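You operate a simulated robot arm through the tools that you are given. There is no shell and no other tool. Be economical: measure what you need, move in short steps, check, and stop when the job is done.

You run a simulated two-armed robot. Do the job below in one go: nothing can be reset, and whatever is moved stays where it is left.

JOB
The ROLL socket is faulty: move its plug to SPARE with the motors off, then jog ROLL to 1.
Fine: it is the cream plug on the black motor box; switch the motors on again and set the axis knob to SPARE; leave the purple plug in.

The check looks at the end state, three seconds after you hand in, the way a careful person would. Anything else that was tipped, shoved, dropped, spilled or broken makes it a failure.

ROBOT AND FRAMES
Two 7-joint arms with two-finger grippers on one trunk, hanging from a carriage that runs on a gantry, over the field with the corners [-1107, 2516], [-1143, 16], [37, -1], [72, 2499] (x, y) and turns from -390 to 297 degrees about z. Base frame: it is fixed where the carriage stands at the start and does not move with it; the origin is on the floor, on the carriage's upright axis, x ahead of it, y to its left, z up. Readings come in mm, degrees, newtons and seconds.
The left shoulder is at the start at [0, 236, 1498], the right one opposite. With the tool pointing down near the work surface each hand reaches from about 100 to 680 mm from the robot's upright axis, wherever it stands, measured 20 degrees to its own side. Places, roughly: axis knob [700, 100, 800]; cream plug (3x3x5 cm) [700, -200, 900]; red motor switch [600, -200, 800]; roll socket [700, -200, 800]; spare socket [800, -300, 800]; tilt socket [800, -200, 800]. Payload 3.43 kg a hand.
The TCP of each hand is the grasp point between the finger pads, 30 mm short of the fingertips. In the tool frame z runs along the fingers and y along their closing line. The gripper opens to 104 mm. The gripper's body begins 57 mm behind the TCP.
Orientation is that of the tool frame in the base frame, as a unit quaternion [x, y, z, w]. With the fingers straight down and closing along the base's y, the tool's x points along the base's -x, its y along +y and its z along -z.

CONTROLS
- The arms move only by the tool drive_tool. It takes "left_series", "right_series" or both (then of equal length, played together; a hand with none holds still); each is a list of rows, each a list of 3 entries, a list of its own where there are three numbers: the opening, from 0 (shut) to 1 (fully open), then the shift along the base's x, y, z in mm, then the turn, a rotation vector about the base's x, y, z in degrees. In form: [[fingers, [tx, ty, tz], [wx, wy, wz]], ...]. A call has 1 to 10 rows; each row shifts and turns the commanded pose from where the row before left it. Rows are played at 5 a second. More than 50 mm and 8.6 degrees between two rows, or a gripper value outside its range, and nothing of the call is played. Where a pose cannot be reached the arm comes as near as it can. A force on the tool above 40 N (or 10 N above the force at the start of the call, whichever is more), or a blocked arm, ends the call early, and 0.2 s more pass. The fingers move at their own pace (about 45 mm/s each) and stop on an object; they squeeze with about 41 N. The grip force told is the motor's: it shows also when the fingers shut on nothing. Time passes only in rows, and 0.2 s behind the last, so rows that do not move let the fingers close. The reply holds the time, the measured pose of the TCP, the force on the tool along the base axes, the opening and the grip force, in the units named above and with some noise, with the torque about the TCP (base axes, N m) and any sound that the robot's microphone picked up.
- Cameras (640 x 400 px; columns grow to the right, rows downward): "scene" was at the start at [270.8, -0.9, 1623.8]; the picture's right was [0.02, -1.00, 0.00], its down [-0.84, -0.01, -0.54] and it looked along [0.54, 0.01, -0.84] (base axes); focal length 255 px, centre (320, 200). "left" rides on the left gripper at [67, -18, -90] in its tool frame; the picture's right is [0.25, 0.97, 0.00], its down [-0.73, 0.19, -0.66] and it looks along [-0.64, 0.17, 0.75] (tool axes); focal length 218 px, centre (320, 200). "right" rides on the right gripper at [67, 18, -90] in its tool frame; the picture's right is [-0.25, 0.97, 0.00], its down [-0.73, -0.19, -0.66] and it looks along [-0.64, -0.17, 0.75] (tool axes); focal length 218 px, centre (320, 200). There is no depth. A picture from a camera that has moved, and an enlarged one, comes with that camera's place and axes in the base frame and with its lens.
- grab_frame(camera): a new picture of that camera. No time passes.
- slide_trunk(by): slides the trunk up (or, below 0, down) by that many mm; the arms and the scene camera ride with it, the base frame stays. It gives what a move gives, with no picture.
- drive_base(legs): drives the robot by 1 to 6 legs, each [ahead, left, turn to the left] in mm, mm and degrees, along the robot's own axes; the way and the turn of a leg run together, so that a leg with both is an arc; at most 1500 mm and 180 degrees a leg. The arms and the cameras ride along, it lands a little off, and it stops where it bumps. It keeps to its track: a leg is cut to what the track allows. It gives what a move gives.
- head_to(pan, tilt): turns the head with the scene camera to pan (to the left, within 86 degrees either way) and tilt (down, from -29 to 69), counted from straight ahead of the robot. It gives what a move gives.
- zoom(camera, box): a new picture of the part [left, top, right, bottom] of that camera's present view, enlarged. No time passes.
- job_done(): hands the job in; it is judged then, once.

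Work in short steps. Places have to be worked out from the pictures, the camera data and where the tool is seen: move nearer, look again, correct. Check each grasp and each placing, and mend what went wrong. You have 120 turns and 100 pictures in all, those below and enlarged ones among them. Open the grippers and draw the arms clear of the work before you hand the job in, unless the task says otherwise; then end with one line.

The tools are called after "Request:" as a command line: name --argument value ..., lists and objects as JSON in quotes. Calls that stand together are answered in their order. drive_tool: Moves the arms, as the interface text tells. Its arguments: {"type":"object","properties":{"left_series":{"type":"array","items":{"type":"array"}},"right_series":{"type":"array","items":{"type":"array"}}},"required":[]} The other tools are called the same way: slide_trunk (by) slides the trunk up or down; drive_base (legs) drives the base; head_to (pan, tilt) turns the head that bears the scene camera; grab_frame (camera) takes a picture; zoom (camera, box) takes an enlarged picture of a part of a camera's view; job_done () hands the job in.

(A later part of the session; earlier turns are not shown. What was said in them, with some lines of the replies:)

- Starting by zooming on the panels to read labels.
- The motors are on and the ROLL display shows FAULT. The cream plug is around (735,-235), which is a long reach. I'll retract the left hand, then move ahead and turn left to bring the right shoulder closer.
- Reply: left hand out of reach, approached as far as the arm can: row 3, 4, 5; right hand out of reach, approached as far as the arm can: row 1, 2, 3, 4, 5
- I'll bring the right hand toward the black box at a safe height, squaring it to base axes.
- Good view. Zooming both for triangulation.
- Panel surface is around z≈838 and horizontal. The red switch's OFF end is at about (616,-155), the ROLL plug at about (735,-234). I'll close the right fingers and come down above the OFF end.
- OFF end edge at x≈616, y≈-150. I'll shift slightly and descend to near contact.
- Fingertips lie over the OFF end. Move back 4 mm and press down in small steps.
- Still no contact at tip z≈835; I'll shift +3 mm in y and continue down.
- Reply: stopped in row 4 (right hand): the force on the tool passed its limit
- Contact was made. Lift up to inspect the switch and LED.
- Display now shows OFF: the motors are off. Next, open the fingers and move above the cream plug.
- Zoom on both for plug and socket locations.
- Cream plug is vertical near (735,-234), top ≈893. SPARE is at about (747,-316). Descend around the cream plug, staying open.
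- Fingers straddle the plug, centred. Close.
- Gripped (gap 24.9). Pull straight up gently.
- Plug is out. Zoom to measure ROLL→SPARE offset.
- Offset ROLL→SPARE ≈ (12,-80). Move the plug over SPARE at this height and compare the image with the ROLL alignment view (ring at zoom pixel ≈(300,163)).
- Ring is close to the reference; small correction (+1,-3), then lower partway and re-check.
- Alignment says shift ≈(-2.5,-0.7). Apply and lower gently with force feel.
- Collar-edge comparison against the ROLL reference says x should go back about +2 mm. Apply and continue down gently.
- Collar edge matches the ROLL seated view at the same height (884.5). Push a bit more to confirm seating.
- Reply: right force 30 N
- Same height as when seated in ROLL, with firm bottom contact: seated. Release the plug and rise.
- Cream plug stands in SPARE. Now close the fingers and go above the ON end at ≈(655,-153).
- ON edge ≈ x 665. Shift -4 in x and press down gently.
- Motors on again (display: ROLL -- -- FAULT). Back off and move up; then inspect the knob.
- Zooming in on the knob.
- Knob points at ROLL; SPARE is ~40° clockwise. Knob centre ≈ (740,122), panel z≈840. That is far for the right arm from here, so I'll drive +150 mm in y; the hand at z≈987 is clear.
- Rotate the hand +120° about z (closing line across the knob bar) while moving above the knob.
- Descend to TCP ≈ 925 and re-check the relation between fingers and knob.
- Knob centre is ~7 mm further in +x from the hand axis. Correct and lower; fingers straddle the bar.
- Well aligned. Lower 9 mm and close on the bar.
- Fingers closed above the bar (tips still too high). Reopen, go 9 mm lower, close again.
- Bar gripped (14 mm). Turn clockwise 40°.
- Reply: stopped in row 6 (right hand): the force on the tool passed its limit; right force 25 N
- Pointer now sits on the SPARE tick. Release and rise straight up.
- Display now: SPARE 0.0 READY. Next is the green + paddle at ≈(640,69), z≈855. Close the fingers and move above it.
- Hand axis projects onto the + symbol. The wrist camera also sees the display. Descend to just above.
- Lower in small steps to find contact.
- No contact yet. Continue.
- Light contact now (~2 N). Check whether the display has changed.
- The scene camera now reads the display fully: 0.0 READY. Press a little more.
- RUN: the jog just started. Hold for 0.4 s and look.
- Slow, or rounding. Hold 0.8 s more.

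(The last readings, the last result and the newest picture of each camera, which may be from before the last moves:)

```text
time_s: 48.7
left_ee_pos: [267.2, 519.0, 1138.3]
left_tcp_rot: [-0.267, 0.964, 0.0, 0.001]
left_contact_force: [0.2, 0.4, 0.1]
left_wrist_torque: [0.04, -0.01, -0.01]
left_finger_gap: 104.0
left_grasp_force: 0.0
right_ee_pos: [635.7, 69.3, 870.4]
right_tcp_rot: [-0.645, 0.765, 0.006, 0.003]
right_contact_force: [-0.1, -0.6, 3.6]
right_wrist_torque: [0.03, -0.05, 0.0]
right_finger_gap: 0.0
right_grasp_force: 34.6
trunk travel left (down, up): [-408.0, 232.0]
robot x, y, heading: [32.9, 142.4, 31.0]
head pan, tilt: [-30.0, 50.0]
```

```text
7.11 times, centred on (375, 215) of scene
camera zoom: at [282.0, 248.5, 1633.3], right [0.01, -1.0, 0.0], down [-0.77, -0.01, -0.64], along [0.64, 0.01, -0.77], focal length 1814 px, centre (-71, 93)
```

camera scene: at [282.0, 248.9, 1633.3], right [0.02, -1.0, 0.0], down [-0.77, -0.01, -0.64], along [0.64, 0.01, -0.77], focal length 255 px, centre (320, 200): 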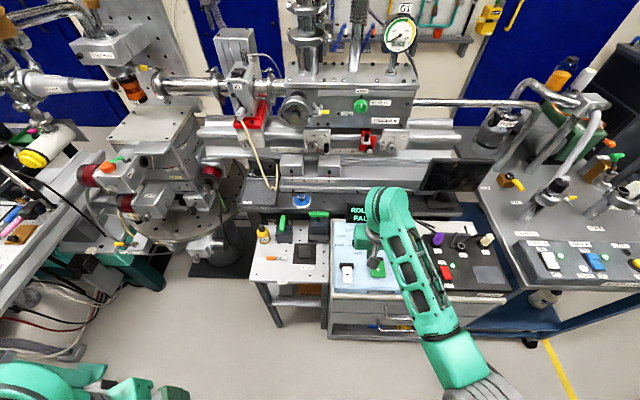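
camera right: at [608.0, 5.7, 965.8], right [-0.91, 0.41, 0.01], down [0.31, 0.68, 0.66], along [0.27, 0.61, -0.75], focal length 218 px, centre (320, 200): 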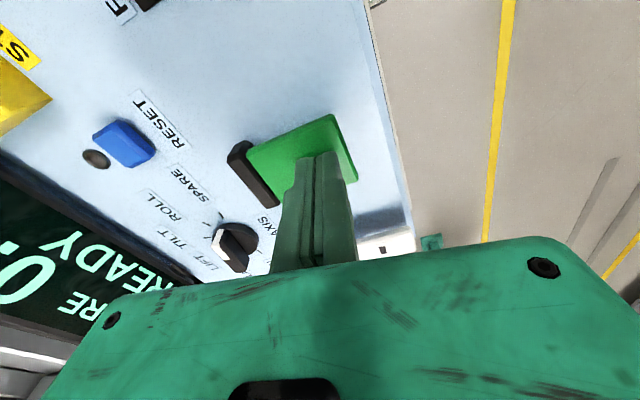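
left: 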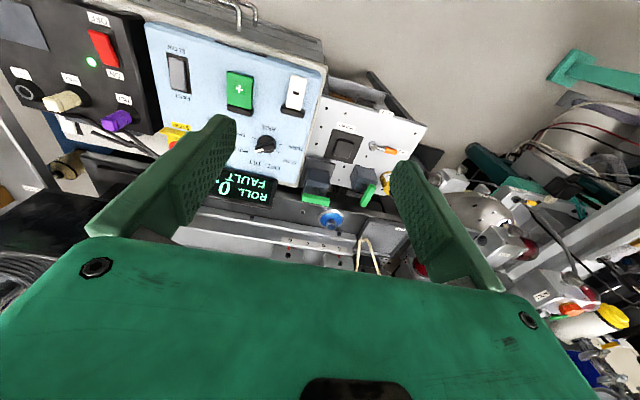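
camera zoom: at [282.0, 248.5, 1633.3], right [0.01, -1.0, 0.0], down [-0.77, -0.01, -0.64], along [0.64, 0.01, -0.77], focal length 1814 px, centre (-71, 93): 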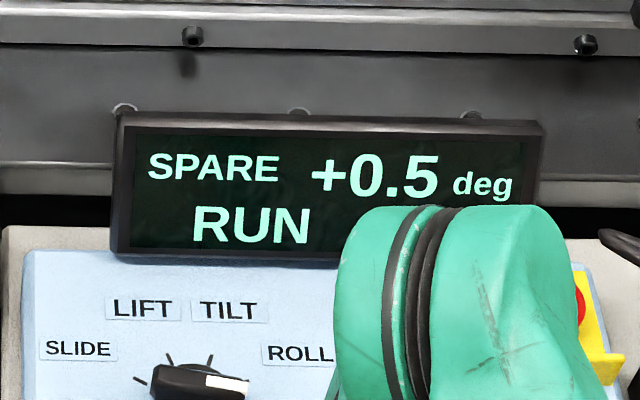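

+0.5 now. Release and see where it settles.

Request:
drive_tool --right_series '[[0, [0, 0, 5], [0, 0, 0]]]'

Request:
zoom --camera "scene" --box '[330, 190, 420, 240]'

```text
time_s: 49.1
left_ee_pos: [265.0, 518.3, 1138.2]
left_tcp_rot: [-0.266, 0.964, 0.0, 0.002]
left_contact_force: [-0.8, 0.3, 0.0]
left_wrist_torque: [-0.02, -0.01, -0.01]
left_finger_gap: 104.1
left_grasp_force: 0.1
right_ee_pos: [635.0, 69.9, 874.1]
right_tcp_rot: [-0.644, 0.765, 0.005, 0.002]
right_contact_force: [0.1, -0.6, 1.2]
right_wrist_torque: [-0.03, -0.01, 0.0]
right_finger_gap: 0.1
right_grasp_force: 34.7
trunk travel left (down, up): [-408.0, 232.0]
robot x, y, heading: [30.8, 148.2, 31.1]
head pan, tilt: [-30.0, 50.0]
```

```text
7.11 times, centred on (375, 215) of scene
camera zoom: at [281.9, 248.4, 1633.2], right [0.01, -1.0, 0.0], down [-0.77, -0.01, -0.64], along [0.64, 0.01, -0.77], focal length 1814 px, centre (-71, 93)
```

zoom: 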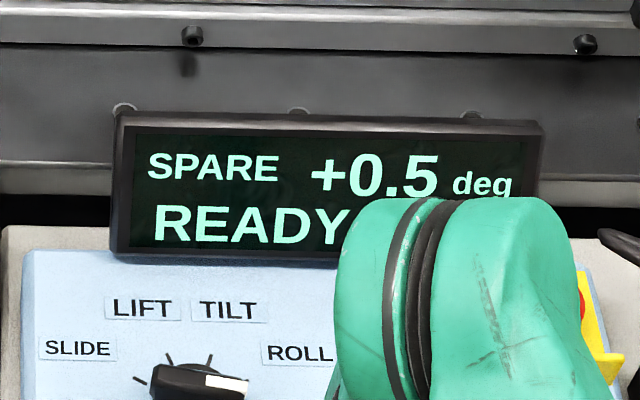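

Settled at +0.5 READY. Press again, watching.

Request:
drive_tool --right_series '[[0, [0, 0, -5], [0, 0, 0]], [0, [0, 0, 0], [0, 0, 0]], [0, [0, 0, 0], [0, 0, 0]]]'

Request:
zoom --camera "scene" --box '[330, 190, 420, 240]'

```text
time_s: 49.9
left_ee_pos: [265.6, 517.6, 1138.7]
left_tcp_rot: [-0.266, 0.964, 0.0, 0.001]
left_contact_force: [-0.6, 0.7, 0.2]
left_wrist_torque: [0.0, -0.03, 0.01]
left_finger_gap: 104.1
left_grasp_force: 0.1
right_ee_pos: [635.9, 69.8, 868.7]
right_tcp_rot: [-0.644, 0.765, 0.007, 0.002]
right_contact_force: [-0.5, -0.2, 2.9]
right_wrist_torque: [0.04, -0.03, 0.0]
right_finger_gap: 0.0
right_grasp_force: 34.6
trunk travel left (down, up): [-408.0, 232.0]
robot x, y, heading: [33.3, 148.9, 30.9]
head pan, tilt: [-30.0, 50.0]
```

```text
7.11 times, centred on (375, 215) of scene
camera zoom: at [281.8, 248.4, 1633.2], right [0.01, -1.0, 0.0], down [-0.77, -0.01, -0.64], along [0.64, 0.01, -0.77], focal length 1814 px, centre (-71, 93)
```

zoom: 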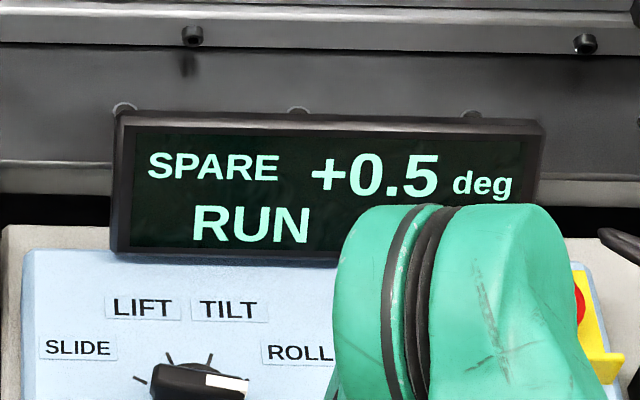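

Request:
drive_tool --right_series '[[0, [0, 0, 0], [0, 0, 0]]]'

Request:
zoom --camera "scene" --box '[330, 190, 420, 240]'

```text
time_s: 50.3
left_ee_pos: [266.5, 519.3, 1138.9]
left_tcp_rot: [-0.266, 0.964, 0.0, 0.002]
left_contact_force: [-0.3, 0.5, 0.2]
left_wrist_torque: [0.01, 0.01, 0.03]
left_finger_gap: 104.0
left_grasp_force: 0.0
right_ee_pos: [635.7, 69.6, 869.7]
right_tcp_rot: [-0.645, 0.764, 0.005, 0.002]
right_contact_force: [-0.1, -0.3, 4.0]
right_wrist_torque: [0.04, 0.01, -0.01]
right_finger_gap: 0.0
right_grasp_force: 34.8
trunk travel left (down, up): [-408.0, 232.0]
robot x, y, heading: [32.6, 144.4, 30.9]
head pan, tilt: [-30.0, 50.0]
```

```text
7.11 times, centred on (375, 215) of scene
camera zoom: at [281.8, 248.4, 1633.3], right [0.01, -1.0, 0.0], down [-0.77, -0.01, -0.64], along [0.64, 0.01, -0.77], focal length 1814 px, centre (-71, 93)
```

zoom: 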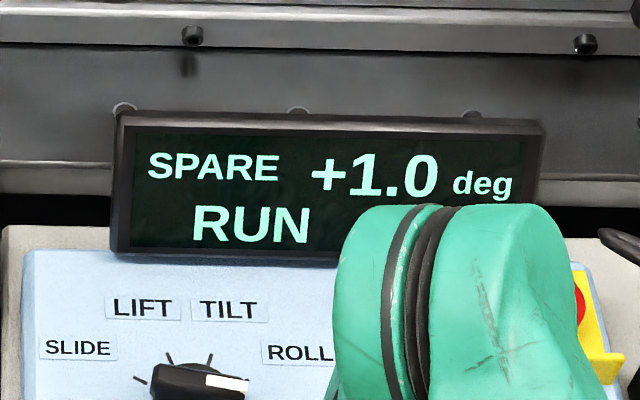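

+1.0 reached. Release immediately and rise.

Request:
drive_tool --right_series '[[0, [0, 0, 10], [0, 0, 0]], [0, [0, 0, 30], [0, 0, 0]], [0, [0, 0, 45], [0, 0, 0]], [0.5, [-20, -10, 45], [0, 0, 0]], [0.5, [-30, -20, 40], [0, 0, 0]], [0.5, [-40, -20, 40], [0, 0, 0]], [0.5, [-40, -20, 20], [0, 0, 0]]]'

Request:
zoom --camera "scene" --box '[320, 180, 500, 300]'

Request:
grab_frame --camera "scene"

```text
refused: row 4 steps farther than a row can; nothing moved
```

```text
3.33 times, centred on (410, 240) of scene
camera zoom: at [281.8, 248.4, 1633.3], right [0.01, -1.0, 0.0], down [-0.77, -0.01, -0.64], along [0.64, 0.01, -0.77], focal length 850 px, centre (20, 67)
```

zoom: 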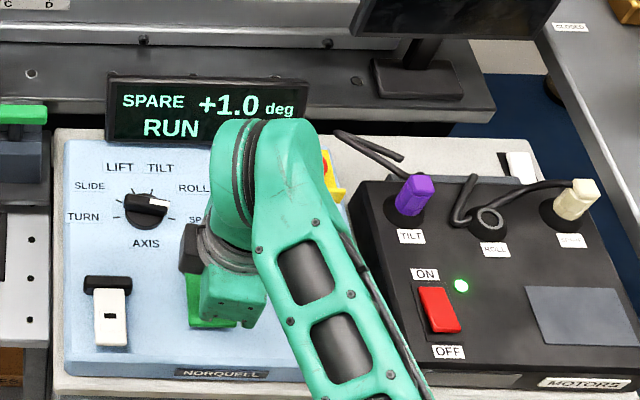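

```text
28 pictures are left
camera scene: at [281.8, 248.4, 1633.3], right [0.01, -1.0, 0.0], down [-0.77, -0.01, -0.64], along [0.64, 0.01, -0.77], focal length 255 px, centre (320, 200)
```

scene: 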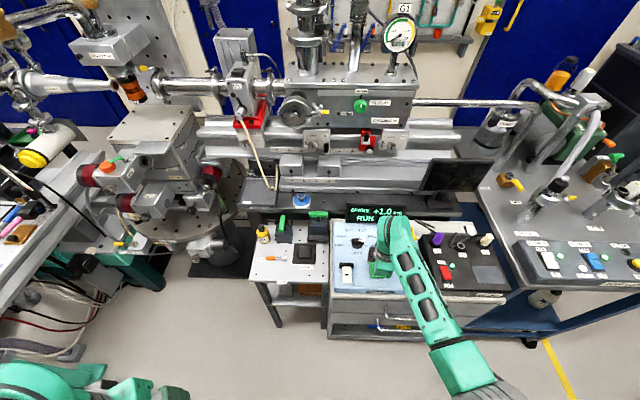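

The call was refused (no time passed). Reissue with smaller rows.

Request:
drive_tool --right_series '[[0, [0, 0, 12], [0, 0, 0]], [0, [0, 0, 30], [0, 0, 0]], [0, [0, 0, 45], [0, 0, 0]], [0.5, [-15, -10, 35], [0, 0, 0]], [0.5, [-30, -15, 30], [0, 0, 0]], [0.5, [-30, -15, 30], [0, 0, 0]], [0.5, [-30, -15, 20], [0, 0, 0]]]'

Request:
zoom --camera "scene" --box '[320, 180, 500, 300]'

```text
time_s: 51.9
left_ee_pos: [266.4, 518.5, 1138.6]
left_tcp_rot: [-0.267, 0.964, 0.001, 0.001]
left_contact_force: [0.0, -1.3, 0.2]
left_wrist_torque: [0.01, 0.02, -0.01]
left_finger_gap: 104.0
left_grasp_force: 0.1
right_ee_pos: [531.2, 11.6, 1071.9]
right_tcp_rot: [-0.645, 0.765, 0.005, 0.002]
right_contact_force: [0.3, 0.1, -0.1]
right_wrist_torque: [0.01, 0.02, -0.01]
right_finger_gap: 52.0
right_grasp_force: 0.1
trunk travel left (down, up): [-408.0, 232.0]
robot x, y, heading: [31.7, 148.8, 30.8]
head pan, tilt: [-30.0, 50.0]
```

```text
3.33 times, centred on (410, 240) of scene
camera zoom: at [281.5, 248.4, 1633.1], right [0.02, -1.0, 0.0], down [-0.77, -0.01, -0.64], along [0.64, 0.01, -0.77], focal length 850 px, centre (20, 67)
```

zoom: 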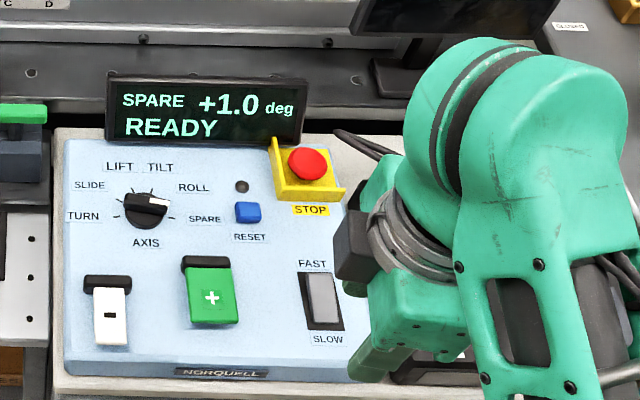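

Reads SPARE +1.0 READY. Draw the arm farther back, open, and take a final look.

Request:
drive_tool --right_series '[[1, [-30, 0, 25], [0, 0, 0]], [1, [-30, 0, 25], [0, 0, 0]], [1, [-25, -20, 10], [0, 0, 0]], [1, [-25, -20, 0], [0, 0, 0]], [1, [0, 0, 0], [0, 0, 0]]]'

Request:
grab_frame --camera "scene"

Request:
zoom --camera "scene" --box '[330, 190, 510, 300]'

```text
time_s: 53.1
left_ee_pos: [265.1, 519.0, 1138.1]
left_tcp_rot: [-0.266, 0.964, 0.0, 0.002]
left_contact_force: [0.2, 0.9, -0.4]
left_wrist_torque: [-0.02, -0.03, -0.01]
left_finger_gap: 104.1
left_grasp_force: 0.0
right_ee_pos: [433.0, -25.0, 1114.8]
right_tcp_rot: [-0.645, 0.764, 0.004, 0.004]
right_contact_force: [-0.3, 0.1, -0.1]
right_wrist_torque: [-0.01, 0.01, 0.01]
right_finger_gap: 104.3
right_grasp_force: 0.1
right hand out of reach, approached as far as the arm can: row 3, 4
trunk travel left (down, up): [-408.0, 232.0]
robot x, y, heading: [30.4, 147.8, 30.7]
head pan, tilt: [-30.0, 50.0]
```

```text
26 pictures are left
camera scene: at [281.9, 248.5, 1633.3], right [0.01, -1.0, 0.0], down [-0.77, -0.01, -0.64], along [0.64, 0.01, -0.77], focal length 255 px, centre (320, 200)
```

scene: 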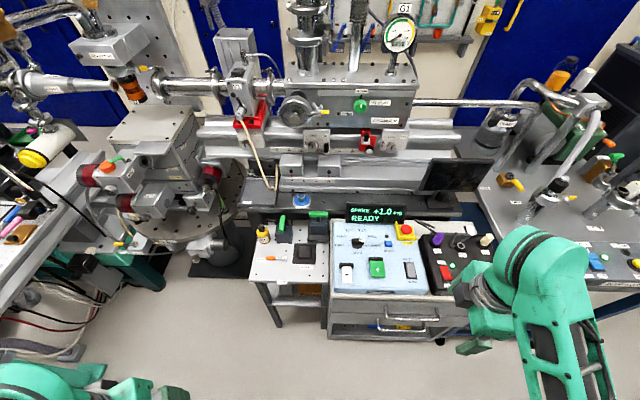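

```text
3.56 times, centred on (420, 245) of scene
camera zoom: at [281.9, 248.5, 1633.3], right [0.01, -1.0, 0.0], down [-0.77, -0.01, -0.64], along [0.64, 0.01, -0.77], focal length 907 px, centre (-36, 40)
```

zoom: 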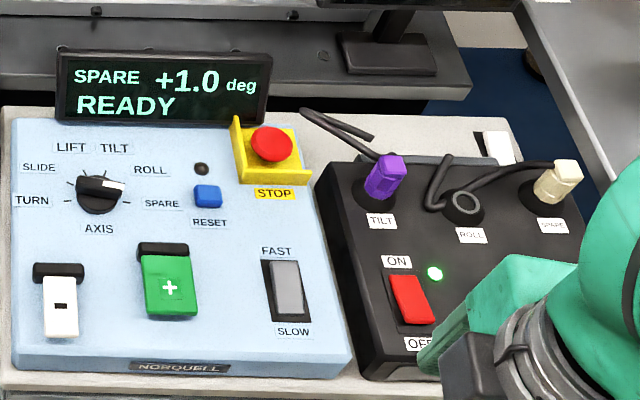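

Everything is as required: plug in SPARE, motors on, knob on SPARE, +1.0 READY, purple plug in place, arms clear.

Request:
job_done

```text
The job is handed in.
```

The job is done and handed in: the cream plug moved to SPARE with the motors off, the motors are back on, the knob is on SPARE, the display reads +1.0 deg READY, and the purple plug was left in.
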